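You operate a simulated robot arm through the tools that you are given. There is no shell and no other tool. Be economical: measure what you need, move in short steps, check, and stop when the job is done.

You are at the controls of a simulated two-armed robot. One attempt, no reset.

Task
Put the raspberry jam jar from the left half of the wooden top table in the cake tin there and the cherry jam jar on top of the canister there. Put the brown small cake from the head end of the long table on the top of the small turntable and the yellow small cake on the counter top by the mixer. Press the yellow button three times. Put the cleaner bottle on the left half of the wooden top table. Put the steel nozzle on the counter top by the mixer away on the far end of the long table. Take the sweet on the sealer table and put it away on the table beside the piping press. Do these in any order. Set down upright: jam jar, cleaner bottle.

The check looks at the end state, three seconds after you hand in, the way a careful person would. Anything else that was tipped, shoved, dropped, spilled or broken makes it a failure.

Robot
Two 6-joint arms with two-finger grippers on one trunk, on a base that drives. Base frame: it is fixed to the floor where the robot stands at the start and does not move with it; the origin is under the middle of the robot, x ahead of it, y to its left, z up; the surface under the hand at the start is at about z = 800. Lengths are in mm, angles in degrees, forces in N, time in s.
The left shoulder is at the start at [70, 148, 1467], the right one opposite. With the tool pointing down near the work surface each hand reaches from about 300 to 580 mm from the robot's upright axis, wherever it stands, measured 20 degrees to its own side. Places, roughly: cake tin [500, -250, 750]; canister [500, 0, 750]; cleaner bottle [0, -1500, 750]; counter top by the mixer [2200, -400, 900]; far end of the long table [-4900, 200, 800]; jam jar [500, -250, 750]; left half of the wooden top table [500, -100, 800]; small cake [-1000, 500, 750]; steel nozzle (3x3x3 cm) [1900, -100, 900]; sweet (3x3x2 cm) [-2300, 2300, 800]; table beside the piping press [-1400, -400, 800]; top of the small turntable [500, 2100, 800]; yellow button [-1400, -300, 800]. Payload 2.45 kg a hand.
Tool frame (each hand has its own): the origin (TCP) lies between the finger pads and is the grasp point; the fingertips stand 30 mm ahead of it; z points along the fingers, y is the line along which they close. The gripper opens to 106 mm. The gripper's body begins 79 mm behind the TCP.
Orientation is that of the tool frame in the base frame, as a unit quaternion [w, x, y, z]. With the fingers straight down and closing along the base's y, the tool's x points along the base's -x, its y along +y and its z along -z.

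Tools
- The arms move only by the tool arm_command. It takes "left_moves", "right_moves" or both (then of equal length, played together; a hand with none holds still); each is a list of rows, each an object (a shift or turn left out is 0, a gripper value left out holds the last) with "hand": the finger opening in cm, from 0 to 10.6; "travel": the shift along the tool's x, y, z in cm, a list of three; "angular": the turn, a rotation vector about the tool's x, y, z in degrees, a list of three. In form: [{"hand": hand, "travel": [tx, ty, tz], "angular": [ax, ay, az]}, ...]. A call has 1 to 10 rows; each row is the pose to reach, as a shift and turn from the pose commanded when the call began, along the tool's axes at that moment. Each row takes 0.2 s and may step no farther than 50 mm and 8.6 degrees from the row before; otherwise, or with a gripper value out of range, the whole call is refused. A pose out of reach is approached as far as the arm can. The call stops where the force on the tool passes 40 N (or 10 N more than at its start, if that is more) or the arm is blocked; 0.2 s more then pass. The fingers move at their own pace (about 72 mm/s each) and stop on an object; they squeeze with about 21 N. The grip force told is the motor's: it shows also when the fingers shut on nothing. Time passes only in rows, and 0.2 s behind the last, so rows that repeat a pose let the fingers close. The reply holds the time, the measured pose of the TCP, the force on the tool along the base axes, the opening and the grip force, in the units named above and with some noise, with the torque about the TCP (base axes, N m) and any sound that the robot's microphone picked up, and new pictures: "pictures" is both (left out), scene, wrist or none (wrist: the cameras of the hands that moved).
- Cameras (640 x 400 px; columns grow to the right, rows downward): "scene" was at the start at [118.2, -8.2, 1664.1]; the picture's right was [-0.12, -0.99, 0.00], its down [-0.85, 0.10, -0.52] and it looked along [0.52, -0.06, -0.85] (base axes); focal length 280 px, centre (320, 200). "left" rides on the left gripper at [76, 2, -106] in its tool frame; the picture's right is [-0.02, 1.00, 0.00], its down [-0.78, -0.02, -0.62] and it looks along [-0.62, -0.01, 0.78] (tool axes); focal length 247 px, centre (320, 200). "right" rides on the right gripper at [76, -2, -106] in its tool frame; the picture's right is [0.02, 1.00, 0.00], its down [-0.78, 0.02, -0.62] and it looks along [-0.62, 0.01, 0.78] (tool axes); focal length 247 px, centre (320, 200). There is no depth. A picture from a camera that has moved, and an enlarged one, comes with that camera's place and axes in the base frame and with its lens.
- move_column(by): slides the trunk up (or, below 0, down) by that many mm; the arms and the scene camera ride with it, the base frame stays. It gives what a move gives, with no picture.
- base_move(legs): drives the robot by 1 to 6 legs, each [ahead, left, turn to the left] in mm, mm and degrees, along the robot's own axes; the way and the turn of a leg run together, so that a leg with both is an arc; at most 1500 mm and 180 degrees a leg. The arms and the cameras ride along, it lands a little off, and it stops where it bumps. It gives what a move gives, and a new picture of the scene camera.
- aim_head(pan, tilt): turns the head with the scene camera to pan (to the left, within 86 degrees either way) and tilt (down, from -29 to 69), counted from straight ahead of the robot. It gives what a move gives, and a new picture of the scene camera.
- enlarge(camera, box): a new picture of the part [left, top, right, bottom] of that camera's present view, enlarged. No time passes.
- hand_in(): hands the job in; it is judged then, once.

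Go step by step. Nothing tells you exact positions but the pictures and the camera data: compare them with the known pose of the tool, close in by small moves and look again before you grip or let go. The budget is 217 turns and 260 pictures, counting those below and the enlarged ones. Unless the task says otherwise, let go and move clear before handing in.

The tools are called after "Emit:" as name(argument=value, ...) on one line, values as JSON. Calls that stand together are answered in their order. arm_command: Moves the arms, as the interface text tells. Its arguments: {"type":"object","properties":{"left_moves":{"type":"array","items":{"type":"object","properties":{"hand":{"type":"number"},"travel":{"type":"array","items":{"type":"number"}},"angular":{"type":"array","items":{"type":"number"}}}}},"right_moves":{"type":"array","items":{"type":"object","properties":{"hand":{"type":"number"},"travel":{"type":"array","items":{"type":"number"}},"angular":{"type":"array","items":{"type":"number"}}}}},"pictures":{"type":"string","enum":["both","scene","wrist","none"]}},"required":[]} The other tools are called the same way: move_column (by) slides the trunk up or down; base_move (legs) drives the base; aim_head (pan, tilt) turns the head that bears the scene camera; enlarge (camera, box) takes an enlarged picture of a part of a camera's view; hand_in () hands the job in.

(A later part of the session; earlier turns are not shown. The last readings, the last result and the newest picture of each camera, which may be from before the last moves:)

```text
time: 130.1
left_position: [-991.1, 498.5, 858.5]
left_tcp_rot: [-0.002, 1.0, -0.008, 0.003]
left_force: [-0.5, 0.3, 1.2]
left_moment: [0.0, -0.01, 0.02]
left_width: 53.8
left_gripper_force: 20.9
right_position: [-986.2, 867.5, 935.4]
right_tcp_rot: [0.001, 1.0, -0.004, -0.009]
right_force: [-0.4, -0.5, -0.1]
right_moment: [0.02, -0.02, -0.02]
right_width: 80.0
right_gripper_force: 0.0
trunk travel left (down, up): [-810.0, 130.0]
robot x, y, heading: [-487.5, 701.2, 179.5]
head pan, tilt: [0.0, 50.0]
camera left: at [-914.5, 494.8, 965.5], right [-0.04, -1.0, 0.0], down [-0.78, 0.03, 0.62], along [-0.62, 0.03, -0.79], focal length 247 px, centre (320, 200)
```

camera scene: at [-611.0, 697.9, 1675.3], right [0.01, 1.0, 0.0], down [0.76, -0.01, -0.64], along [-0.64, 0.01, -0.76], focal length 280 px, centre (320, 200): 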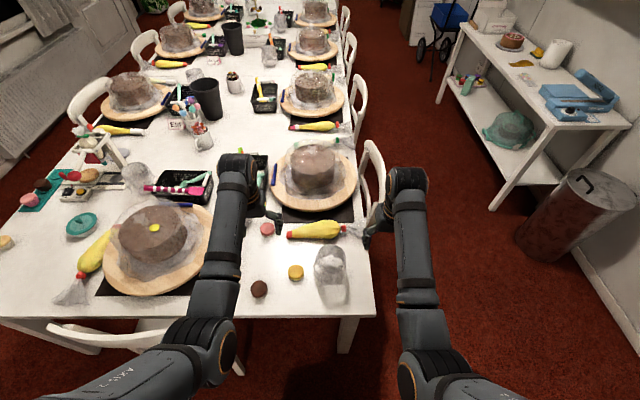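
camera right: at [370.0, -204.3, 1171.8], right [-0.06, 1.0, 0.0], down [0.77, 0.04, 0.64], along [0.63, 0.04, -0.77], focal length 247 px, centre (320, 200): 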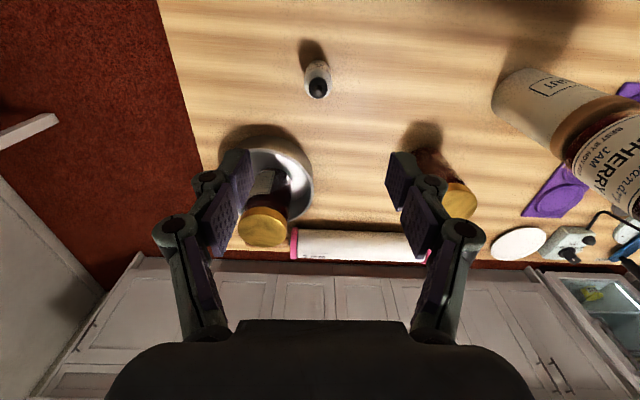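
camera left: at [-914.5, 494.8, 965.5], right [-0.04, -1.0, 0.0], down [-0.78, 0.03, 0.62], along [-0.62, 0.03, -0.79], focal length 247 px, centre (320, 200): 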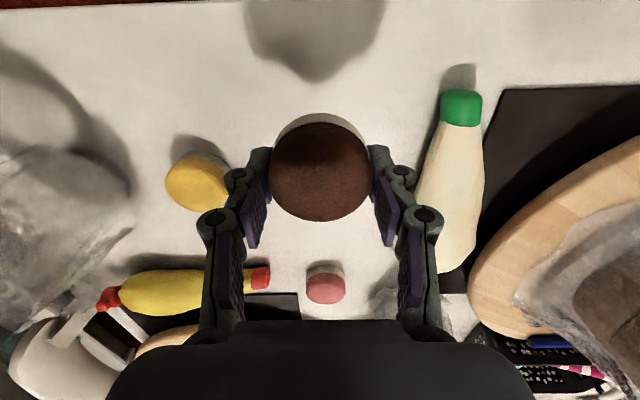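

Brown cake held. Raise and tuck the left hand, drive 50 mm ahead, then swing the right hand over the yellow cake.

Emit:
arm_command(left_moves=[{"travel": [0, 0, -3]}, {"travel": [2, 2, -6]}, {"travel": [4, 5, -9]}, {"travel": [5, 7, -10]}], pictures="none")

Emit:
base_move(legs=[[50, 0, 0]])

Emit:
arm_command(right_moves=[{"travel": [0, 4, 0]}, {"travel": [0, 8, 0]}, {"travel": [0, 12, 0]}, {"travel": [-0.5, 16, 0]}, {"travel": [-1, 20, 0]}, {"travel": [-1.5, 24.5, 0]}, {"travel": [-1.5, 24.5, 0]}], pictures="wrist")

```text
time: 131.1
left_position: [-944.8, 424.8, 954.0]
left_tcp_rot: [-0.003, 1.0, -0.007, -0.001]
left_force: [-1.1, -0.4, 0.0]
left_moment: [0.04, -0.02, 0.02]
left_width: 53.6
left_gripper_force: 20.9
left hand out of reach, approached as far as the arm can: row 4
right_position: [-984.8, 865.9, 935.4]
right_tcp_rot: [0.002, 1.0, -0.004, -0.009]
right_force: [0.0, 0.0, -0.1]
right_moment: [0.04, 0.0, 0.0]
right_width: 79.8
right_gripper_force: 0.1
trunk travel left (down, up): [-810.0, 130.0]
robot x, y, heading: [-486.7, 696.7, 179.0]
head pan, tilt: [0.0, 50.0]
```

```text
time: 132.0
left_position: [-991.6, 427.0, 954.8]
left_tcp_rot: [-0.002, 1.0, -0.006, -0.003]
left_force: [0.5, -0.1, -0.6]
left_moment: [0.01, 0.03, 0.01]
left_width: 53.8
left_gripper_force: 21.3
right_position: [-1032.6, 867.3, 938.7]
right_tcp_rot: [0.001, 1.0, -0.003, -0.011]
right_force: [-0.7, -0.9, 0.9]
right_moment: [0.01, 0.06, 0.04]
right_width: 79.9
right_gripper_force: 0.1
trunk travel left (down, up): [-810.0, 130.0]
robot x, y, heading: [-531.2, 696.9, 179.7]
head pan, tilt: [0.0, 50.0]
camera scene: at [-658.9, 699.1, 1545.5], right [0.01, 1.0, 0.0], down [0.76, -0.01, -0.65], along [-0.65, 0.0, -0.76], focal length 280 px, centre (320, 200)
```

scene: 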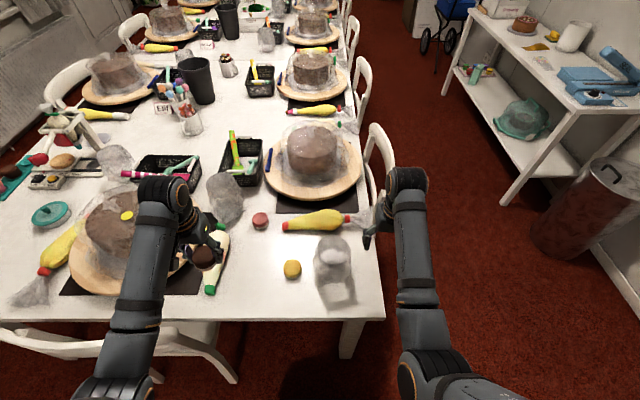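

```text
time: 132.6
left_position: [-994.0, 426.0, 952.9]
left_tcp_rot: [-0.001, 1.0, -0.007, -0.001]
left_force: [0.4, 0.5, 0.1]
left_moment: [-0.02, -0.01, -0.02]
left_width: 53.5
left_gripper_force: 20.8
right_position: [-1037.7, 898.0, 916.1]
right_tcp_rot: [-0.096, 0.995, -0.032, -0.005]
right_force: [-0.1, -0.8, 0.3]
right_moment: [-0.03, 0.02, -0.01]
right_width: 80.1
right_gripper_force: 0.0
right hand out of reach, approached as far as the arm can: row 3
trunk travel left (down, up): [-810.0, 130.0]
robot x, y, heading: [-536.9, 697.1, 179.6]
head pan, tilt: [0.0, 50.0]
stopped in row 3 (right hand): the arm was blocked; the commanded pose is now the measured one
camera right: at [-960.0, 875.6, 1020.1], right [-0.04, -0.98, -0.19], down [-0.78, -0.09, 0.62], along [-0.62, 0.18, -0.76], focal length 247 px, centre (320, 200)
```

right: 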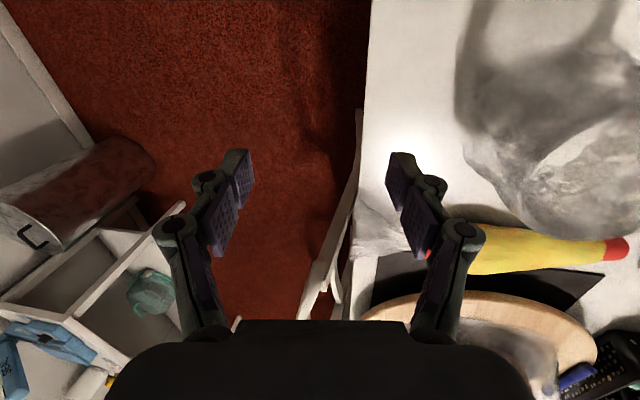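

The right arm balked at crossing toward the centre and got tilted. I'll raise the column, straighten the hand, and turn the base 30° so the yellow cake lies on the right hand's own side.

Emit:
move_column(by=130)

Emit:
arm_command(right_moves=[{"travel": [0, 0, 0], "angular": [-4, 0, -1]}, {"travel": [0, 0, 0], "angular": [-8, 0, -2.5]}, {"travel": [0, 0, 0], "angular": [-11, 0, -3.7]}, {"travel": [0, 0, 0], "angular": [-11, 0, -3.7]}], pictures="scene")

```text
time: 134.2
left_position: [-992.8, 425.6, 1083.4]
left_tcp_rot: [-0.002, 1.0, -0.007, 0.0]
left_force: [0.0, 0.0, 0.1]
left_moment: [0.0, 0.01, 0.01]
left_width: 53.6
left_gripper_force: 21.1
right_position: [-1037.5, 897.3, 1046.2]
right_tcp_rot: [-0.097, 0.995, -0.033, -0.006]
right_force: [0.5, -0.1, 0.3]
right_moment: [0.03, -0.04, -0.02]
right_width: 79.9
right_gripper_force: 0.1
trunk travel left (down, up): [-940.0, 0.0]
robot x, y, heading: [-537.6, 699.1, 179.6]
head pan, tilt: [0.0, 50.0]
```

```text
time: 135.2
left_position: [-994.3, 425.7, 1084.1]
left_tcp_rot: [-0.001, 1.0, -0.007, -0.001]
left_force: [-0.3, 1.0, -0.3]
left_moment: [0.04, 0.0, -0.01]
left_width: 53.5
left_gripper_force: 20.9
right_position: [-1036.8, 895.3, 1046.7]
right_tcp_rot: [0.001, 1.0, 0.0, -0.006]
right_force: [0.0, 0.2, -0.5]
right_moment: [0.0, 0.02, 0.01]
right_width: 80.1
right_gripper_force: 0.1
trunk travel left (down, up): [-940.0, 0.0]
robot x, y, heading: [-537.7, 698.2, 179.8]
head pan, tilt: [0.0, 50.0]
camera scene: at [-664.5, 698.5, 1674.9], right [0.01, 1.0, 0.0], down [0.77, -0.01, -0.64], along [-0.64, 0.01, -0.77], focal length 280 px, centre (320, 200)
```

scene: 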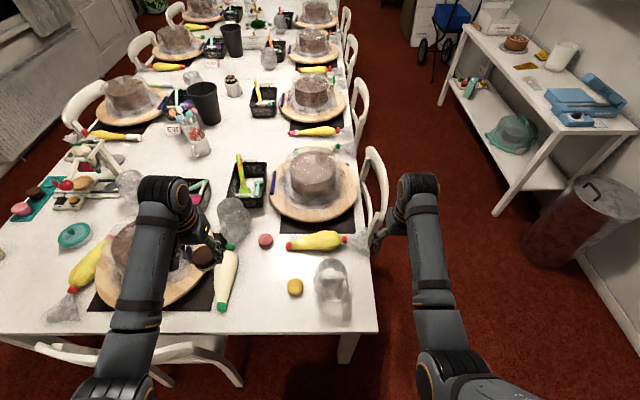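

Emit:
base_move(legs=[[0, 0, 30]])

Emit:
enlarge(camera="right", box=[0, 0, 640, 400])

```text
time: 137.1
left_position: [-798.1, 234.2, 1083.8]
left_tcp_rot: [-0.003, 0.968, 0.251, -0.001]
left_force: [-0.1, -0.5, 1.1]
left_moment: [0.0, 0.03, -0.02]
left_width: 53.6
left_gripper_force: 20.9
right_position: [-1068.9, 619.3, 1046.6]
right_tcp_rot: [0.001, 0.966, 0.259, -0.005]
right_force: [-0.1, -0.3, -0.2]
right_moment: [-0.03, 0.01, -0.01]
right_width: 79.9
right_gripper_force: 0.0
trunk travel left (down, up): [-940.0, 0.0]
robot x, y, heading: [-537.8, 699.5, -150.6]
head pan, tilt: [0.0, 50.0]
camera scene: at [-648.5, 635.7, 1674.9], right [-0.49, 0.87, 0.0], down [0.67, 0.38, -0.64], along [-0.56, -0.32, -0.77], focal length 280 px, centre (320, 200)
```

scene: 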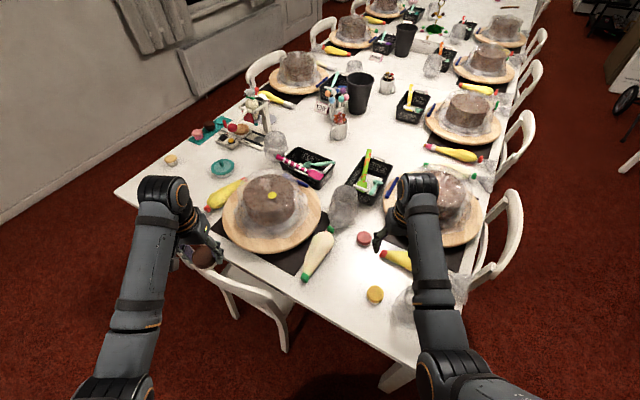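

```text
1.00 times, centred on (320, 200) of right (not enlarged: the box is as wide or as high as the picture)
camera zoom: at [-1002.2, 660.8, 1152.6], right [0.52, -0.85, 0.0], down [-0.66, -0.4, 0.63], along [-0.54, -0.33, -0.78], focal length 247 px, centre (320, 200)
```

zoom: 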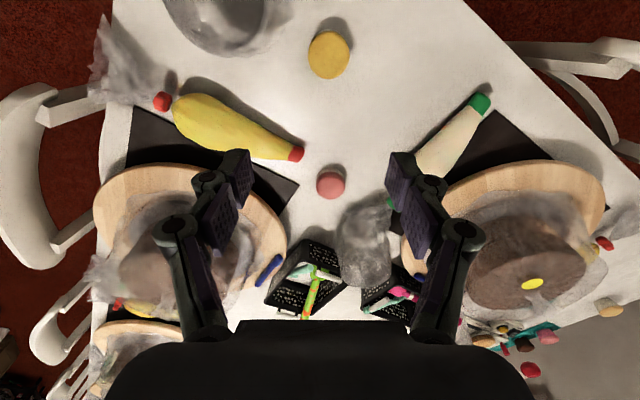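

Yellow cake is at (−1048, 617). Lower the column 80 and descend with the arm.

Emit:
move_column(by=-80)

Emit:
arm_command(right_moves=[{"travel": [1, 0.7, 3], "hand": 7.5}, {"travel": [1.7, 1.2, 6]}, {"travel": [1.7, 1.2, 10]}, {"travel": [1.7, 1.2, 14]}, {"travel": [1.7, 1.2, 15.5]}, {"travel": [1.7, 1.2, 15.5]}], pictures="wrist")

```text
time: 138.3
left_position: [-796.4, 234.6, 1004.0]
left_tcp_rot: [-0.002, 0.968, 0.252, -0.002]
left_force: [0.3, 0.5, -0.4]
left_moment: [0.02, -0.03, 0.04]
left_width: 53.6
left_gripper_force: 21.2
right_position: [-1068.8, 619.5, 967.3]
right_tcp_rot: [0.002, 0.966, 0.259, -0.005]
right_force: [-0.2, -0.3, 0.2]
right_moment: [0.02, 0.0, 0.01]
right_width: 80.1
right_gripper_force: 0.1
trunk travel left (down, up): [-860.0, 80.0]
robot x, y, heading: [-534.2, 698.0, -150.2]
head pan, tilt: [0.0, 50.0]
```

```text
time: 139.7
left_position: [-796.7, 234.4, 1003.9]
left_tcp_rot: [-0.002, 0.968, 0.251, -0.001]
left_force: [-0.8, -0.3, -0.2]
left_moment: [-0.03, 0.04, -0.01]
left_width: 53.6
left_gripper_force: 20.8
right_position: [-1050.2, 616.6, 811.3]
right_tcp_rot: [0.002, 0.966, 0.258, -0.006]
right_force: [-0.3, -0.2, -1.0]
right_moment: [0.03, 0.01, 0.05]
right_width: 74.9
right_gripper_force: 0.1
trunk travel left (down, up): [-860.0, 80.0]
robot x, y, heading: [-540.3, 695.4, -150.5]
head pan, tilt: [0.0, 50.0]
camera right: at [-982.7, 658.8, 917.8], right [0.52, -0.85, 0.0], down [-0.66, -0.4, 0.63], along [-0.54, -0.33, -0.78], focal length 247 px, centre (320, 200)
```

right: 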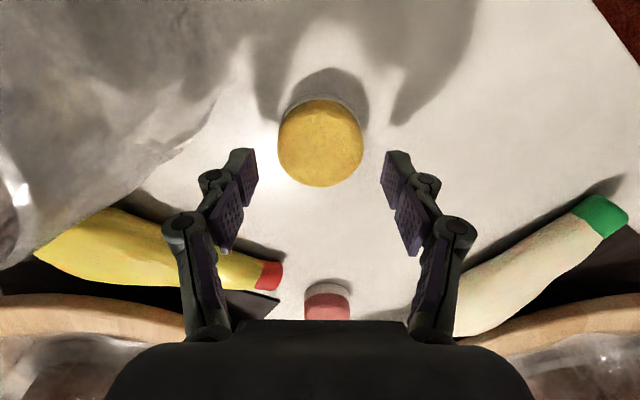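

Emit:
arm_command(right_moves=[{"travel": [0.2, 0, 2]}, {"travel": [0.2, 0, 3.8]}, {"travel": [0.2, 0, 3.8], "hand": 0}, {"travel": [0.2, 0, 3.8]}, {"travel": [0.2, 0, 3.8]}, {"travel": [0.2, 0, 0]}, {"travel": [0.2, 0, -4.5]}, {"travel": [0.2, 0, -9]}, {"travel": [0.2, 0, -13]}, {"travel": [0.2, 0, -15]}], pictures="wrist")

```text
time: 141.9
left_position: [-797.6, 234.5, 1003.3]
left_tcp_rot: [-0.002, 0.968, 0.252, -0.001]
left_force: [-1.4, 0.4, -0.9]
left_moment: [-0.03, 0.0, 0.0]
left_width: 53.5
left_gripper_force: 20.9
right_position: [-1046.8, 616.9, 961.0]
right_tcp_rot: [0.001, 0.966, 0.259, -0.005]
right_force: [0.1, 0.6, 0.0]
right_moment: [0.02, 0.01, -0.03]
right_width: 53.9
right_gripper_force: 21.8
trunk travel left (down, up): [-860.0, 80.0]
robot x, y, heading: [-537.2, 694.2, -150.2]
head pan, tilt: [0.0, 50.0]
camera right: at [-979.3, 658.1, 1066.7], right [0.52, -0.85, 0.0], down [-0.66, -0.4, 0.63], along [-0.54, -0.33, -0.78], focal length 247 px, centre (320, 200)
```

right: 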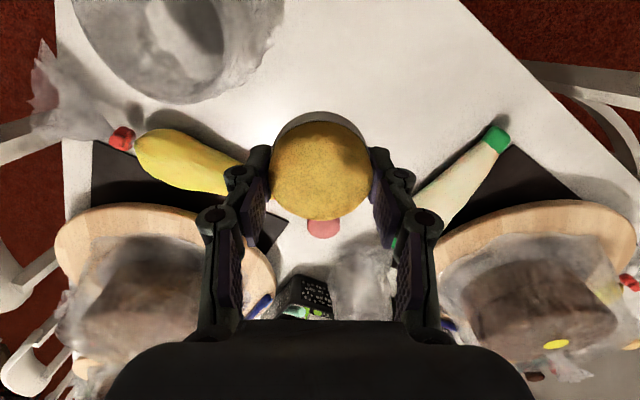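

Both cakes are held. Raise the column and drive to the turntable shelf.

Emit:
move_column(by=80)

Emit:
base_move(legs=[[-300, 0, 0], [0, 0, -120], [500, 0, 0], [0, -750, 0]])

```text
time: 143.0
left_position: [-797.1, 235.5, 1083.4]
left_tcp_rot: [-0.001, 0.968, 0.252, -0.002]
left_force: [0.0, 0.1, -0.1]
left_moment: [-0.05, 0.0, -0.01]
left_width: 53.7
left_gripper_force: 20.6
right_position: [-1047.0, 616.7, 1039.6]
right_tcp_rot: [0.002, 0.966, 0.259, -0.004]
right_force: [0.2, -0.7, 0.1]
right_moment: [0.02, 0.02, 0.0]
right_width: 53.6
right_gripper_force: 21.1
trunk travel left (down, up): [-940.0, 0.0]
robot x, y, heading: [-535.7, 698.1, -150.4]
head pan, tilt: [0.0, 50.0]
```

```text
time: 156.4
left_position: [228.5, 1799.2, 1083.4]
left_tcp_rot: [0.003, -0.698, 0.716, -0.002]
left_force: [0.8, -0.1, -0.7]
left_moment: [0.01, 0.0, 0.0]
left_width: 53.7
left_gripper_force: 20.9
right_position: [684.1, 1820.5, 1039.9]
right_tcp_rot: [0.003, -0.704, 0.71, 0.004]
right_force: [0.1, 0.3, -0.9]
right_moment: [-0.02, -0.02, 0.01]
right_width: 54.0
right_gripper_force: 21.3
trunk travel left (down, up): [-940.0, 0.0]
robot x, y, heading: [495.3, 1341.6, 88.9]
head pan, tilt: [0.0, 50.0]
camera scene: at [497.5, 1467.4, 1674.9], right [1.0, -0.02, 0.0], down [-0.01, -0.77, -0.64], along [0.01, 0.64, -0.77], focal length 280 px, centre (320, 200)
```

scene: 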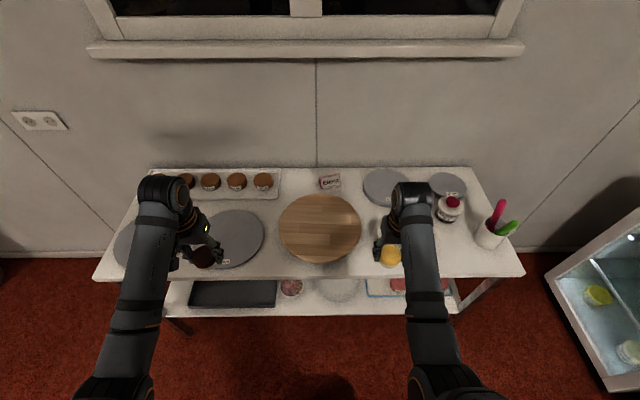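

Emit:
enlarge(camera="scene", box=[350, 155, 510, 255])

Emit:
enlarge(camera="scene", box=[110, 160, 370, 280])

```text
4.00 times, centred on (430, 205) of scene
camera zoom: at [497.5, 1467.4, 1674.9], right [1.0, -0.02, 0.0], down [-0.01, -0.77, -0.64], along [0.01, 0.64, -0.77], focal length 1121 px, centre (-120, 180)
```

zoom: 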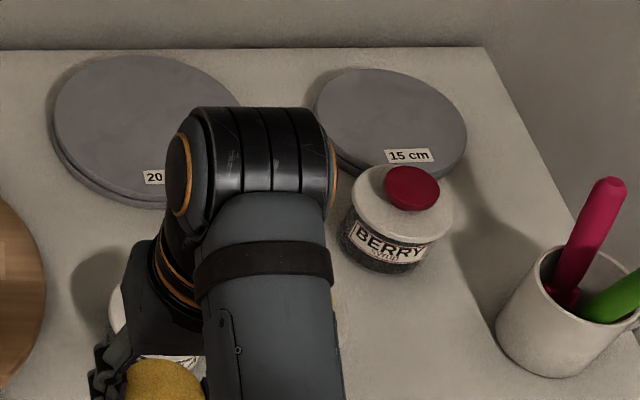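

```text
2.46 times, centred on (240, 220) of scene
camera zoom: at [497.5, 1467.4, 1674.9], right [1.0, -0.02, 0.0], down [-0.01, -0.77, -0.64], along [0.01, 0.64, -0.77], focal length 690 px, centre (517, 151)
```

zoom: 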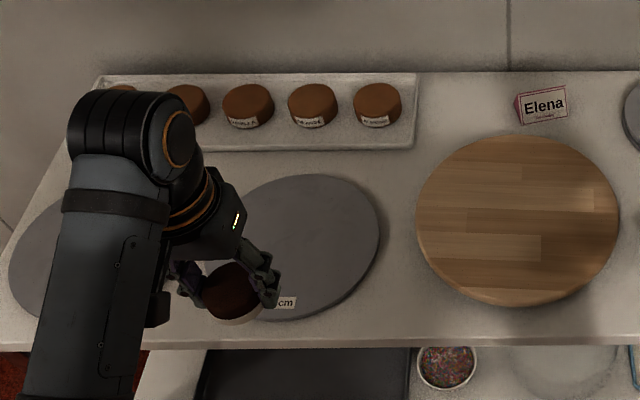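

The wooden disc at about (507, 2038) matches the stated place of the small turntable. I'll check it isn't something else and position the left hand over it.

Emit:
base_move(legs=[[180, -160, 0]])

Emit:
enlarge(camera="left", box=[0, 0, 640, 400])

Emit:
enlarge(camera="scene", box=[160, 180, 380, 320])

```text
time: 158.2
left_position: [389.6, 1976.4, 1084.0]
left_tcp_rot: [0.003, -0.698, 0.716, -0.001]
left_force: [0.7, -0.4, 0.0]
left_moment: [0.0, -0.02, -0.01]
left_width: 53.8
left_gripper_force: 21.2
right_position: [846.0, 1996.1, 1041.3]
right_tcp_rot: [0.005, -0.703, 0.711, 0.004]
right_force: [-0.1, -0.7, -1.1]
right_moment: [0.01, -0.04, -0.01]
right_width: 53.7
right_gripper_force: 20.8
trunk travel left (down, up): [-940.0, 0.0]
robot x, y, heading: [653.4, 1516.3, 88.8]
head pan, tilt: [0.0, 50.0]
camera scene: at [656.7, 1642.9, 1675.1], right [1.0, -0.02, 0.0], down [-0.02, -0.77, -0.64], along [0.01, 0.64, -0.77], focal length 280 px, centre (320, 200)
```

scene: 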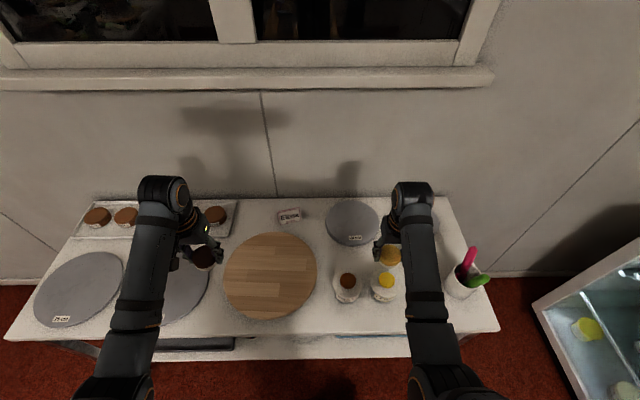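

```text
1.00 times, centred on (320, 200) of left (not enlarged: the box is as wide or as high as the picture)
camera zoom: at [384.5, 1900.3, 1190.1], right [-1.0, 0.05, -0.01], down [0.04, 0.78, 0.62], along [0.04, 0.62, -0.78], focal length 247 px, centre (320, 200)
```

zoom: 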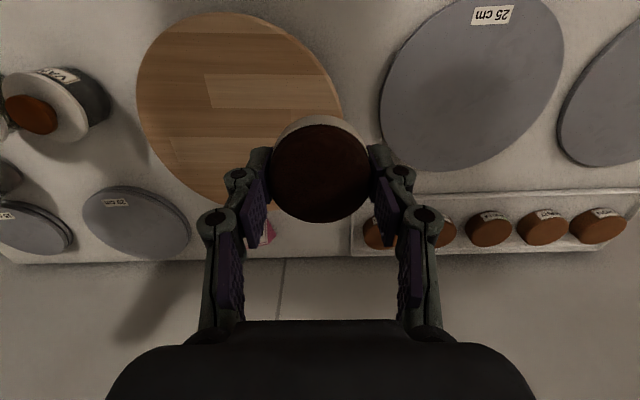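

```text
2.86 times, centred on (270, 250) of scene
camera zoom: at [656.7, 1642.9, 1675.1], right [1.0, -0.02, 0.0], down [-0.02, -0.77, -0.64], along [0.01, 0.64, -0.77], focal length 801 px, centre (463, 57)
```

zoom: 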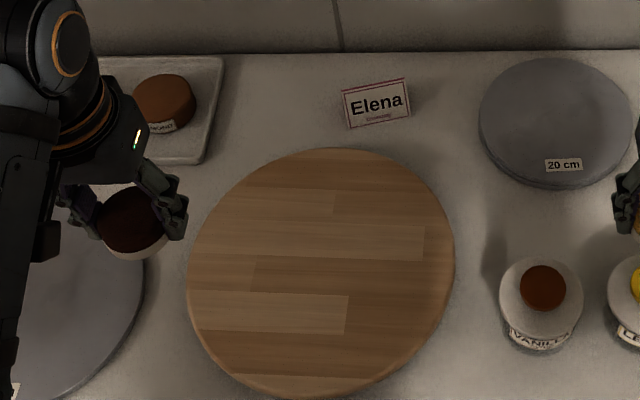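

Emit:
arm_command(left_moves=[{"travel": [-1, -3, 1]}, {"travel": [-2, -6, 3]}, {"travel": [-3, -9, 6]}, {"travel": [-3.4, -11.8, 9]}, {"travel": [-3.4, -11.8, 12.4]}, {"travel": [-3.4, -11.8, 12.4]}], pictures="both")

```text
time: 159.6
left_position: [508.1, 2011.1, 961.1]
left_tcp_rot: [0.002, -0.698, 0.717, -0.001]
left_force: [-0.2, 0.1, -0.3]
left_moment: [0.01, 0.01, 0.01]
left_width: 53.8
left_gripper_force: 20.7
right_position: [846.5, 1998.5, 1040.9]
right_tcp_rot: [0.003, -0.703, 0.711, 0.005]
right_force: [-0.6, -0.1, -0.6]
right_moment: [-0.01, -0.02, -0.05]
right_width: 53.7
right_gripper_force: 20.4
trunk travel left (down, up): [-940.0, 0.0]
robot x, y, heading: [657.3, 1515.3, 88.8]
head pan, tilt: [0.0, 50.0]
camera scene: at [658.7, 1645.8, 1674.9], right [1.0, -0.02, 0.0], down [-0.02, -0.77, -0.64], along [0.01, 0.64, -0.77], focal length 280 px, centre (320, 200)
camera left: at [503.7, 1933.8, 1067.2], right [-1.0, 0.05, 0.0], down [0.04, 0.78, 0.62], along [0.03, 0.62, -0.78], focal length 247 px, centre (320, 200)
```

scene: 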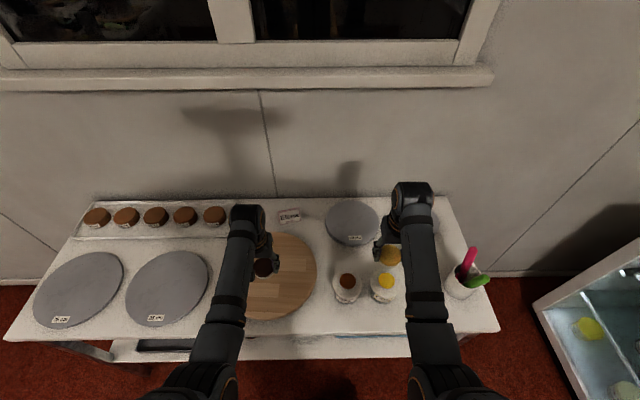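
left: 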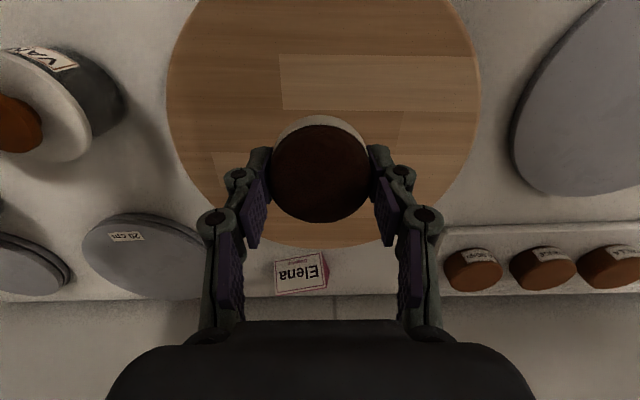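

Emit:
arm_command(left_moves=[{"travel": [-1.5, 0, 2]}, {"travel": [-3, 0.3, 4]}, {"travel": [-3, 0.3, 5.6]}, {"travel": [-3, 0.3, 5.6]}], pictures="none")

Emit:
enlarge(camera="left", box=[160, 0, 480, 200])

Emit:
enlarge(camera="scene", box=[220, 220, 320, 330])

```text
time: 160.6
left_position: [508.6, 2038.1, 904.7]
left_tcp_rot: [0.002, -0.697, 0.717, 0.0]
left_force: [0.8, -0.2, -0.2]
left_moment: [0.0, 0.0, 0.03]
left_width: 53.7
left_gripper_force: 21.5
right_position: [845.9, 1996.7, 1040.3]
right_tcp_rot: [0.004, -0.703, 0.711, 0.003]
right_force: [-0.1, 0.7, -0.6]
right_moment: [0.01, 0.02, 0.01]
right_width: 53.7
right_gripper_force: 21.3
trunk travel left (down, up): [-940.0, 0.0]
robot x, y, heading: [653.6, 1515.9, 88.8]
head pan, tilt: [0.0, 50.0]
```

```text
2.00 times, centred on (320, 100) of left
camera zoom: at [504.1, 1961.9, 1011.4], right [-1.0, 0.05, 0.0], down [0.04, 0.78, 0.62], along [0.03, 0.62, -0.78], focal length 494 px, centre (320, 400)
```

zoom: 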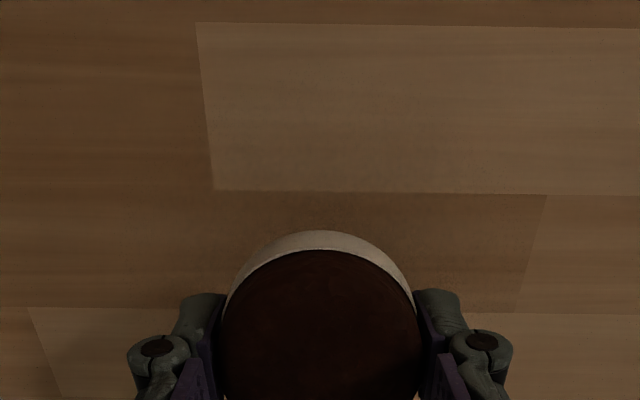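

```text
3.64 times, centred on (270, 275) of scene
camera zoom: at [659.1, 1645.0, 1675.0], right [1.0, -0.02, 0.0], down [-0.02, -0.77, -0.64], along [0.01, 0.64, -0.77], focal length 1019 px, centre (502, -73)
```

zoom: 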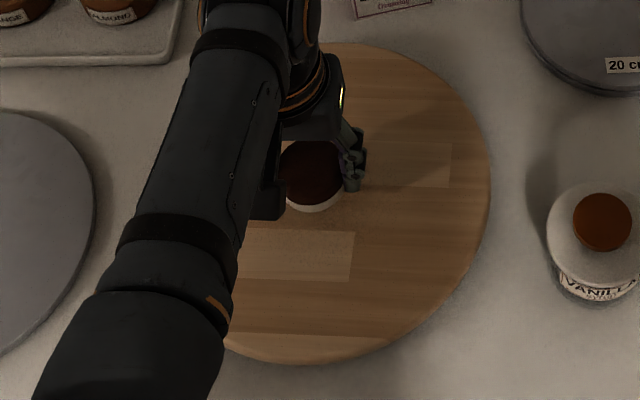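

Emit:
arm_command(left_moves=[{"travel": [0, 0, 0.5]}, {"travel": [0, 0, 1]}, {"travel": [0, 0, 1.5]}, {"travel": [0, 0, 2]}, {"travel": [0, 0, 2]}], pictures="none")

Emit:
enlarge(camera="left", box=[160, 0, 480, 200])

```text
time: 161.8
left_position: [509.1, 2039.9, 884.9]
left_tcp_rot: [0.002, -0.697, 0.717, -0.001]
left_force: [0.1, -0.3, -0.8]
left_moment: [-0.02, 0.01, -0.02]
left_width: 53.6
left_gripper_force: 20.7
right_position: [845.9, 1997.6, 1039.9]
right_tcp_rot: [0.003, -0.703, 0.712, 0.004]
right_force: [0.3, -0.4, 0.5]
right_moment: [0.04, 0.0, 0.0]
right_width: 53.7
right_gripper_force: 20.7
trunk travel left (down, up): [-940.0, 0.0]
robot x, y, heading: [653.5, 1518.8, 89.0]
head pan, tilt: [0.0, 50.0]
```

```text
2.00 times, centred on (320, 100) of left
camera zoom: at [503.8, 1962.8, 990.7], right [-1.0, 0.05, 0.0], down [0.04, 0.78, 0.62], along [0.03, 0.62, -0.78], focal length 494 px, centre (320, 400)
```

zoom: 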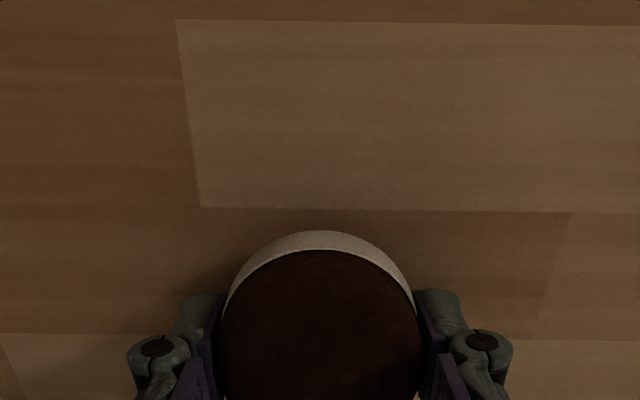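

Emit:
arm_command(left_moves=[{"travel": [0, 0, 0.5]}, {"travel": [0, 0, 0.9]}, {"travel": [0, 0, 0.9]}], pictures="none")

```text
time: 162.6
left_position: [508.6, 2040.4, 875.6]
left_tcp_rot: [0.001, -0.697, 0.717, -0.001]
left_force: [0.9, -0.2, -0.4]
left_moment: [-0.04, 0.0, -0.02]
left_width: 53.5
left_gripper_force: 20.9
right_position: [846.5, 1997.5, 1040.3]
right_tcp_rot: [0.003, -0.703, 0.712, 0.003]
right_force: [0.3, 0.1, -0.3]
right_moment: [0.03, 0.01, -0.02]
right_width: 53.6
right_gripper_force: 20.8
trunk travel left (down, up): [-940.0, 0.0]
robot x, y, heading: [654.0, 1518.2, 88.7]
head pan, tilt: [0.0, 50.0]
```

Emit:
arm_command(left_moves=[{"travel": [0, 0, 0.2]}, {"travel": [0, 0, 0.4]}, {"travel": [0, 0, 0.4]}], pictures="none")

```text
time: 163.4
left_position: [508.1, 2039.8, 871.3]
left_tcp_rot: [0.002, -0.697, 0.717, -0.001]
left_force: [-0.5, -0.4, 2.4]
left_moment: [-0.04, 0.08, 0.0]
left_width: 53.8
left_gripper_force: 20.4
right_position: [846.4, 1997.6, 1040.4]
right_tcp_rot: [0.004, -0.703, 0.711, 0.003]
right_force: [0.7, 0.2, -0.1]
right_moment: [0.02, 0.0, 0.04]
right_width: 53.5
right_gripper_force: 21.2
trunk travel left (down, up): [-940.0, 0.0]
robot x, y, heading: [655.3, 1517.2, 89.2]
head pan, tilt: [0.0, 50.0]
```

Touching. Release and rise.

Emit:
arm_command(left_moves=[{"hand": 6}, {"hand": 7.5}, {"hand": 8}, {"travel": [0, 0, -3]}, {"travel": [0, 0, -7]}, {"travel": [0, 0, -11]}, {"travel": [0, 0, -15]}, {"travel": [0, 0, -18]}], pictures="wrist")

```text
time: 165.2
left_position: [507.4, 2037.3, 1052.5]
left_tcp_rot: [0.002, -0.697, 0.717, -0.001]
left_force: [1.2, 0.7, 0.5]
left_moment: [0.03, -0.03, 0.01]
left_width: 80.0
left_gripper_force: 0.0
right_position: [845.8, 1998.3, 1038.8]
right_tcp_rot: [0.004, -0.703, 0.711, 0.002]
right_force: [0.0, -0.1, 0.1]
right_moment: [0.0, 0.0, 0.04]
right_width: 53.6
right_gripper_force: 20.8
trunk travel left (down, up): [-940.0, 0.0]
robot x, y, heading: [655.9, 1516.3, 88.8]
head pan, tilt: [0.0, 50.0]
camera left: at [502.3, 1961.6, 1158.0], right [-1.0, 0.05, 0.0], down [0.04, 0.78, 0.62], along [0.03, 0.62, -0.78], focal length 247 px, centre (320, 200)
```

left: 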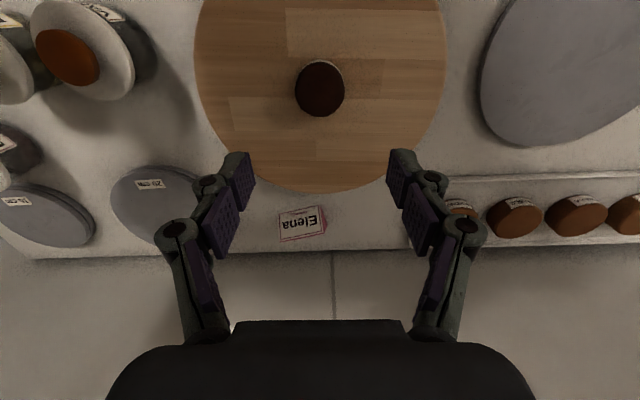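

The brown cake sits on the turntable. Now drive to the counter by the mixer with the yellow cake.

Emit:
base_move(legs=[[-250, 0, 0], [0, 0, -89], [640, 0, 0], [0, -1480, 0]])

Emit:
aim_head(pan=0, tilt=42)

```text
time: 174.9
left_position: [1807.3, 1378.3, 1051.4]
left_tcp_rot: [0.0, 0.004, 1.0, -0.003]
left_force: [0.8, -0.1, -0.1]
left_moment: [0.04, 0.0, 0.04]
left_width: 79.9
left_gripper_force: 0.1
right_position: [1773.2, 1048.4, 1040.3]
right_tcp_rot: [0.006, -0.009, 1.0, 0.014]
right_force: [0.1, 23.4, 0.1]
right_moment: [-0.43, 0.07, 0.23]
right_width: 54.1
right_gripper_force: 20.9
trunk travel left (down, up): [-940.0, 0.0]
robot x, y, heading: [1288.3, 1219.2, 0.2]
head pan, tilt: [0.0, 50.0]
stopped in leg 4: the force on the tool passed its limit at 42 N (the readings are from after the stop); the commanded pose is now the measured one
camera scene: at [1417.3, 1219.3, 1674.9], right [0.0, -1.0, 0.0], down [-0.77, 0.0, -0.64], along [0.64, 0.0, -0.77], focal length 280 px, centre (320, 200)
```

scene: 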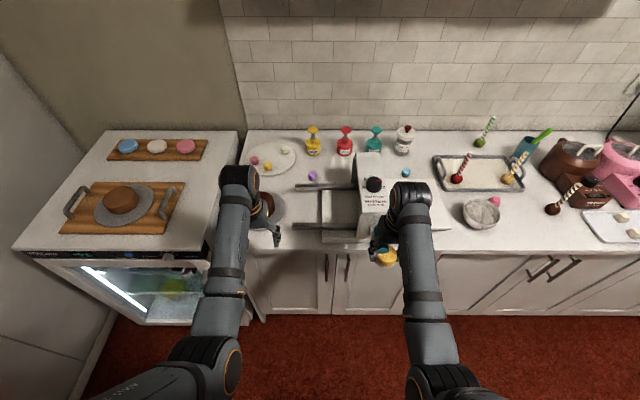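

```text
time: 175.6
left_position: [1808.2, 1381.9, 1051.1]
left_tcp_rot: [0.0, 0.005, 1.0, -0.005]
left_force: [-0.6, -0.2, 0.1]
left_moment: [0.01, -0.03, -0.03]
left_width: 79.8
left_gripper_force: 0.1
right_position: [1772.2, 1048.6, 1040.5]
right_tcp_rot: [0.006, -0.008, 1.0, 0.009]
right_force: [0.2, 21.4, 0.2]
right_moment: [-0.44, -0.05, 0.2]
right_width: 54.1
right_gripper_force: 20.7
trunk travel left (down, up): [-940.0, 0.0]
robot x, y, heading: [1289.3, 1217.8, 0.0]
head pan, tilt: [0.0, 42.0]
camera scene: at [1423.9, 1223.9, 1686.1], right [0.0, -1.0, 0.0], down [-0.67, 0.0, -0.74], along [0.74, 0.0, -0.67], focal length 280 px, centre (320, 200)
```

scene: 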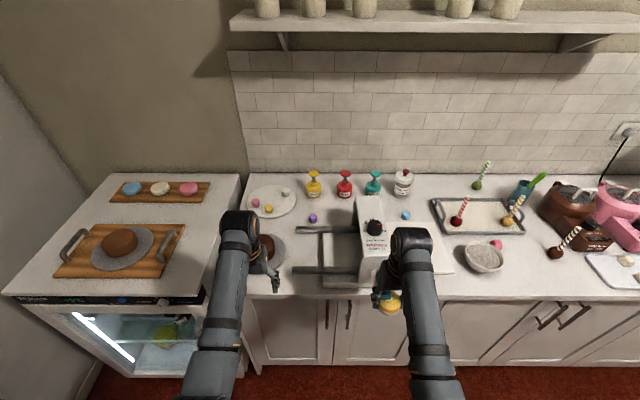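

The right hand touched a machine overhanging the counter edge. Back off immediately.

Emit:
base_move(legs=[[0, 60, 0], [-170, 0, 0]])

Emit:
enlarge(camera="scene", box=[220, 150, 480, 320])

```text
time: 177.6
left_position: [1645.6, 1437.5, 1050.4]
left_tcp_rot: [-0.001, 0.003, 1.0, -0.002]
left_force: [0.7, -0.2, -0.5]
left_moment: [0.03, 0.01, -0.01]
left_width: 80.1
left_gripper_force: 0.0
right_position: [1611.6, 1102.7, 1038.3]
right_tcp_rot: [0.005, -0.008, 1.0, 0.01]
right_force: [0.5, 0.3, -0.4]
right_moment: [-0.02, 0.04, -0.03]
right_width: 54.2
right_gripper_force: 20.6
trunk travel left (down, up): [-940.0, 0.0]
robot x, y, heading: [1122.9, 1277.4, 0.5]
head pan, tilt: [0.0, 42.0]
camera scene: at [1263.6, 1276.1, 1685.7], right [0.0, -1.0, 0.0], down [-0.67, 0.0, -0.74], along [0.74, 0.0, -0.67], focal length 280 px, centre (320, 200)
```

scene: 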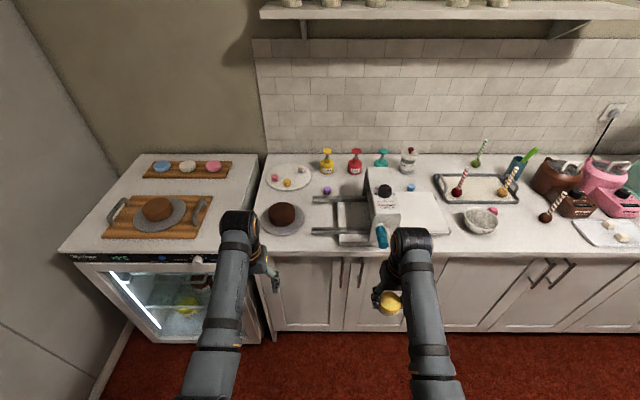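

```text
2.35 times, centred on (350, 235) of scene
camera zoom: at [1263.6, 1276.1, 1685.7], right [0.0, -1.0, 0.0], down [-0.67, 0.0, -0.74], along [0.74, 0.0, -0.67], focal length 659 px, centre (249, 118)
```

zoom: 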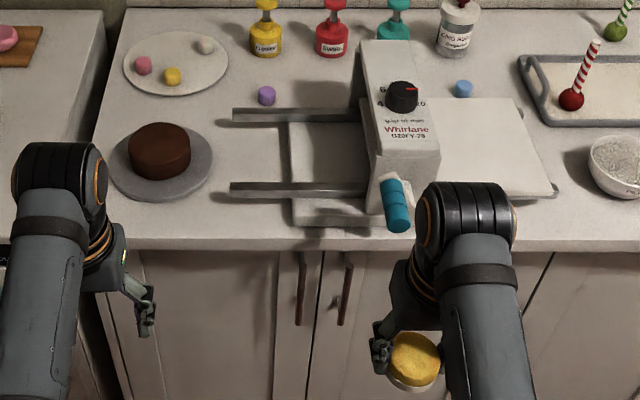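

The sheeter looks in place. Strafe right, clear of the counter, to the mixer section.

Emit:
base_move(legs=[[30, -1450, 0]])

```text
time: 184.7
left_position: [1646.4, -17.2, 1051.9]
left_tcp_rot: [0.0, 0.028, 1.0, -0.001]
left_force: [0.0, 0.6, -0.5]
left_moment: [-0.01, 0.0, 0.0]
left_width: 80.1
left_gripper_force: 0.2
right_position: [1597.6, -348.1, 1040.5]
right_tcp_rot: [0.006, 0.016, 1.0, 0.009]
right_force: [0.0, 0.8, 0.0]
right_moment: [-0.03, -0.01, 0.02]
right_width: 54.0
right_gripper_force: 21.0
trunk travel left (down, up): [-940.0, 0.0]
robot x, y, heading: [1119.8, -155.3, -2.7]
head pan, tilt: [0.0, 42.0]
camera scene: at [1256.0, -159.1, 1686.2], right [-0.05, -1.0, 0.0], down [-0.67, 0.03, -0.74], along [0.74, -0.04, -0.67], focal length 280 px, centre (320, 200)
```

scene: 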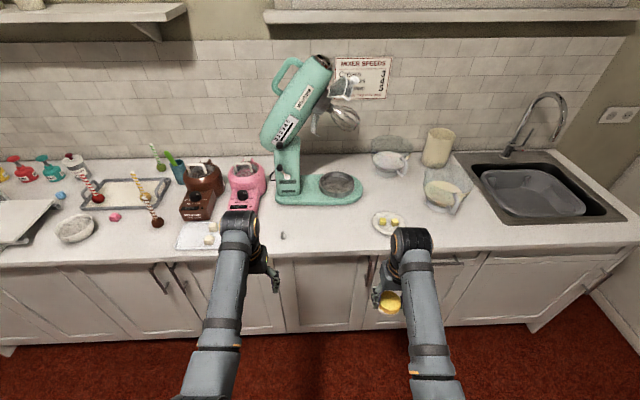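

Emit:
enlarge(camera="scene", box=[170, 170, 420, 280])

```text
2.56 times, centred on (295, 225) of scene
camera zoom: at [1256.0, -159.1, 1686.2], right [-0.05, -1.0, 0.0], down [-0.67, 0.03, -0.74], along [0.74, -0.04, -0.67], focal length 717 px, centre (384, 136)
```

zoom: 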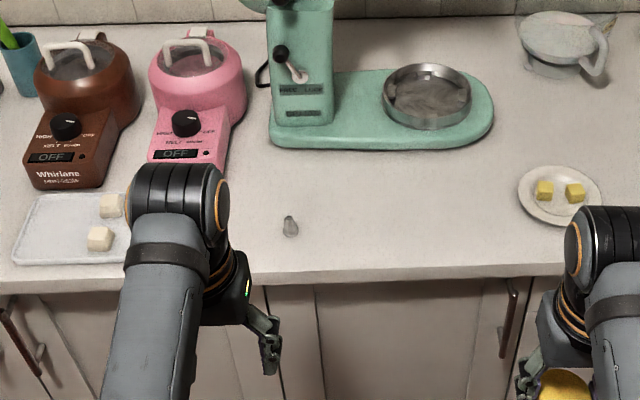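

The nozzle stands at about (1938, −60). I'll set the yellow cake at about (1960, −225) in front of the mixer. First retract the left hand, then drive in.

Emit:
arm_command(left_moves=[{"travel": [3, 0, 0]}, {"travel": [6, 0, 0]}, {"travel": [9, 0, 0]}, {"travel": [12, 0, 0]}, {"travel": [12, 0, 0]}], pictures="none")

Emit:
base_move(legs=[[0, 105, 2.7], [355, 0, 0]])

Emit:
enlarge(camera="right", box=[0, 0, 640, 400])

```text
time: 186.1
left_position: [1534.2, 22.3, 1052.5]
left_tcp_rot: [0.009, 0.029, 0.999, 0.038]
left_force: [0.0, 1.0, 0.3]
left_moment: [0.01, 0.01, -0.01]
left_width: 79.9
left_gripper_force: 0.1
right_position: [1596.5, -348.6, 1039.5]
right_tcp_rot: [0.007, 0.017, 1.0, 0.01]
right_force: [0.9, 0.1, 0.2]
right_moment: [-0.02, 0.01, -0.02]
right_width: 54.4
right_gripper_force: 20.9
trunk travel left (down, up): [-940.0, 0.0]
robot x, y, heading: [1120.4, -153.7, -2.4]
head pan, tilt: [0.0, 42.0]
stopped in row 5 (left hand): the arm was blocked; the commanded pose is now the measured one
```

```text
time: 189.2
left_position: [1886.7, 149.4, 1053.5]
left_tcp_rot: [0.009, 0.002, 0.999, 0.038]
left_force: [-0.2, -0.3, -0.4]
left_moment: [0.01, -0.03, 0.02]
left_width: 80.0
left_gripper_force: 0.1
right_position: [1970.0, -217.5, 1040.9]
right_tcp_rot: [0.006, -0.01, 1.0, 0.011]
right_force: [-0.3, -0.4, -0.9]
right_moment: [0.01, -0.03, -0.03]
right_width: 54.2
right_gripper_force: 21.1
trunk travel left (down, up): [-940.0, 0.0]
robot x, y, heading: [1487.2, -47.4, 0.0]
head pan, tilt: [0.0, 42.0]
camera scene: at [1617.6, -46.8, 1686.4], right [0.01, -1.0, 0.0], down [-0.67, 0.0, -0.74], along [0.74, 0.0, -0.67], focal length 280 px, centre (320, 200)
```

scene: 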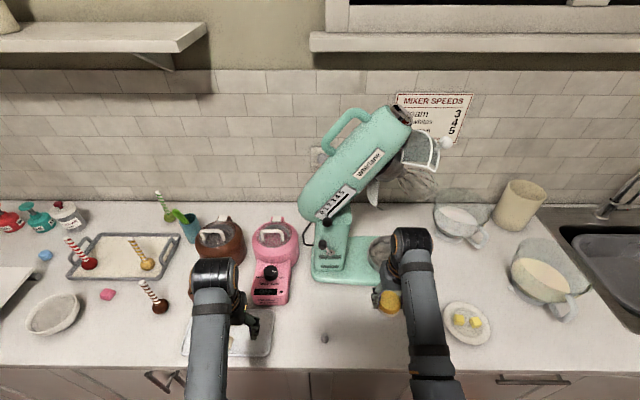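

```text
1.00 times, centred on (320, 200) of right (not enlarged: the box is as wide or as high as the picture)
camera zoom: at [1892.4, -221.7, 1146.8], right [-0.04, 1.0, 0.02], down [0.77, 0.02, 0.63], along [0.63, 0.04, -0.77], focal length 247 px, centre (320, 200)
```

zoom: 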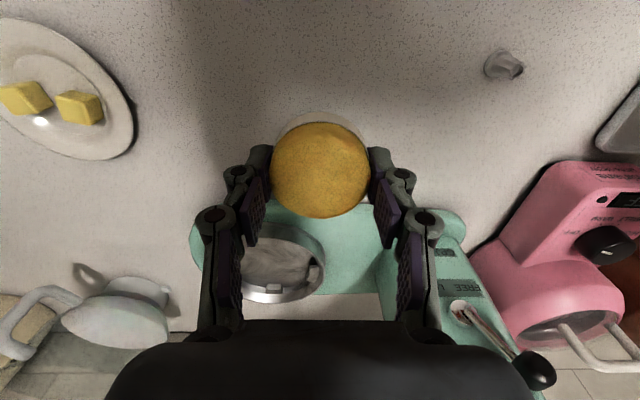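

Emit:
arm_command(right_moves=[{"travel": [0.5, 0, 3]}, {"travel": [0.5, 0, 6]}, {"travel": [0.5, 0, 7.5]}, {"travel": [0.5, 0, 7.5]}], pictures="wrist")

```text
time: 190.2
left_position: [1888.5, 150.2, 1053.2]
left_tcp_rot: [0.009, 0.002, 0.999, 0.038]
left_force: [-0.1, 0.0, 0.0]
left_moment: [0.02, 0.0, 0.03]
left_width: 80.0
left_gripper_force: 0.0
right_position: [1967.5, -216.2, 966.0]
right_tcp_rot: [0.007, -0.011, 1.0, 0.011]
right_force: [0.2, -0.6, -0.9]
right_moment: [-0.03, -0.02, -0.01]
right_width: 54.0
right_gripper_force: 21.0
trunk travel left (down, up): [-940.0, 0.0]
robot x, y, heading: [1489.5, -45.5, 0.4]
head pan, tilt: [0.0, 42.0]
camera right: at [1890.5, -219.8, 1072.2], right [-0.04, 1.0, 0.02], down [0.78, 0.02, 0.63], along [0.63, 0.04, -0.78], focal length 247 px, centre (320, 200)
```

right: 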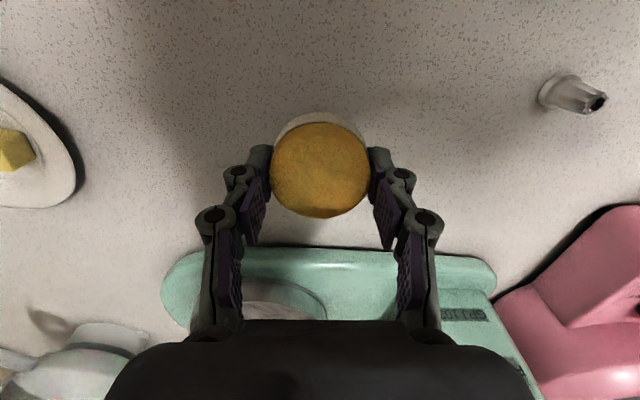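

Emit:
arm_command(right_moves=[{"travel": [0, 0, 1.5]}, {"travel": [0, 0, 2.8]}, {"travel": [0, 0, 2.8]}], pictures="none")

Emit:
arm_command(right_moves=[{"travel": [0, 0, 0.25]}, {"travel": [0, 0, 0.5]}, {"travel": [0, 0, 0.5]}], pictures="wrist")

```text
time: 191.0
left_position: [1888.2, 149.2, 1053.6]
left_tcp_rot: [0.009, 0.003, 0.999, 0.038]
left_force: [1.0, 0.0, 0.6]
left_moment: [-0.01, 0.01, -0.01]
left_width: 79.8
left_gripper_force: 0.0
right_position: [1965.9, -213.9, 937.4]
right_tcp_rot: [0.006, -0.011, 1.0, 0.01]
right_force: [-0.3, -0.3, 0.3]
right_moment: [0.01, 0.01, 0.0]
right_width: 54.2
right_gripper_force: 21.2
trunk travel left (down, up): [-940.0, 0.0]
robot x, y, heading: [1483.1, -49.8, 0.2]
head pan, tilt: [0.0, 42.0]
```

```text
time: 191.8
left_position: [1887.5, 148.9, 1053.8]
left_tcp_rot: [0.008, 0.003, 0.999, 0.038]
left_force: [-0.6, 0.2, 0.4]
left_moment: [0.03, -0.01, 0.01]
left_width: 80.0
left_gripper_force: 0.1
right_position: [1966.6, -214.6, 931.9]
right_tcp_rot: [0.006, -0.01, 1.0, 0.011]
right_force: [0.4, -0.7, -0.1]
right_moment: [0.02, -0.01, 0.0]
right_width: 54.3
right_gripper_force: 21.3
trunk travel left (down, up): [-940.0, 0.0]
robot x, y, heading: [1486.6, -47.7, 0.3]
head pan, tilt: [0.0, 42.0]
camera right: at [1890.6, -218.9, 1038.3], right [-0.04, 1.0, 0.02], down [0.78, 0.02, 0.63], along [0.63, 0.04, -0.78], focal length 247 px, centre (320, 200)
```

right: 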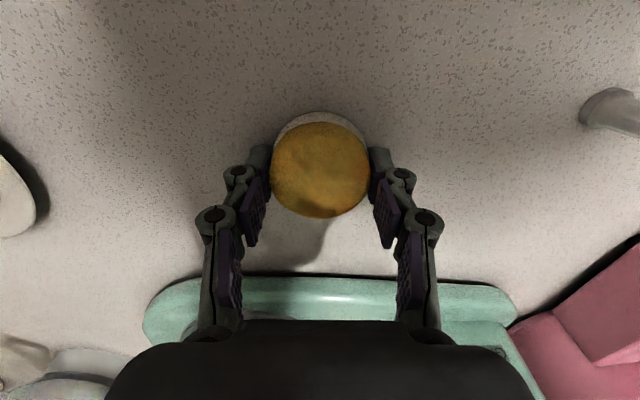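

Emit:
arm_command(right_moves=[{"travel": [0, 0, 0.2]}, {"travel": [0, 0, 0.4]}, {"travel": [0, 0, 0.4]}], pictures="none")

```text
time: 192.6
left_position: [1886.1, 150.7, 1053.7]
left_tcp_rot: [0.009, 0.002, 0.999, 0.038]
left_force: [-0.2, -0.2, -0.2]
left_moment: [-0.02, 0.0, 0.03]
left_width: 80.1
left_gripper_force: 0.1
right_position: [1967.6, -214.8, 930.1]
right_tcp_rot: [0.008, -0.011, 1.0, 0.009]
right_force: [0.4, 0.3, 16.2]
right_moment: [-0.07, -0.24, 0.01]
right_width: 54.3
right_gripper_force: 21.1
trunk travel left (down, up): [-940.0, 0.0]
robot x, y, heading: [1484.3, -48.0, -0.2]
head pan, tilt: [0.0, 42.0]
```

Contact. Release the yellow cake and rise.

Emit:
arm_command(right_moves=[{"travel": [0, 0, -0.1], "hand": 6}, {"travel": [0, 0, -0.1], "hand": 7.5}, {"travel": [0, 0, -0.1], "hand": 8}, {"travel": [0, 0, -3]}, {"travel": [0, 0, -7]}, {"travel": [0, 0, -11]}, {"travel": [0, 0, -12]}], pictures="wrist")

```text
time: 194.2
left_position: [1887.5, 148.7, 1053.2]
left_tcp_rot: [0.008, 0.002, 0.999, 0.038]
left_force: [0.5, -0.4, -0.2]
left_moment: [-0.02, -0.03, 0.0]
left_width: 80.1
left_gripper_force: 0.0
right_position: [1965.0, -217.5, 1046.9]
right_tcp_rot: [0.005, -0.011, 1.0, 0.01]
right_force: [0.0, -0.9, 0.1]
right_moment: [0.0, -0.01, 0.01]
right_width: 79.9
right_gripper_force: 0.2
trunk travel left (down, up): [-940.0, 0.0]
robot x, y, heading: [1488.1, -50.4, 0.4]
head pan, tilt: [0.0, 42.0]
camera right: at [1889.1, -221.8, 1153.9], right [-0.04, 1.0, 0.02], down [0.78, 0.02, 0.63], along [0.63, 0.04, -0.78], focal length 247 px, centre (320, 200)
```

right: 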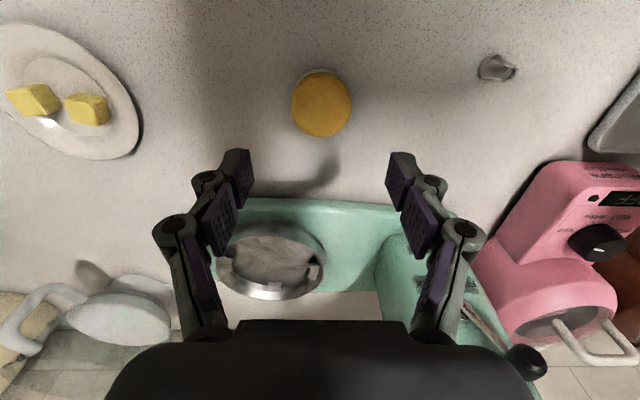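

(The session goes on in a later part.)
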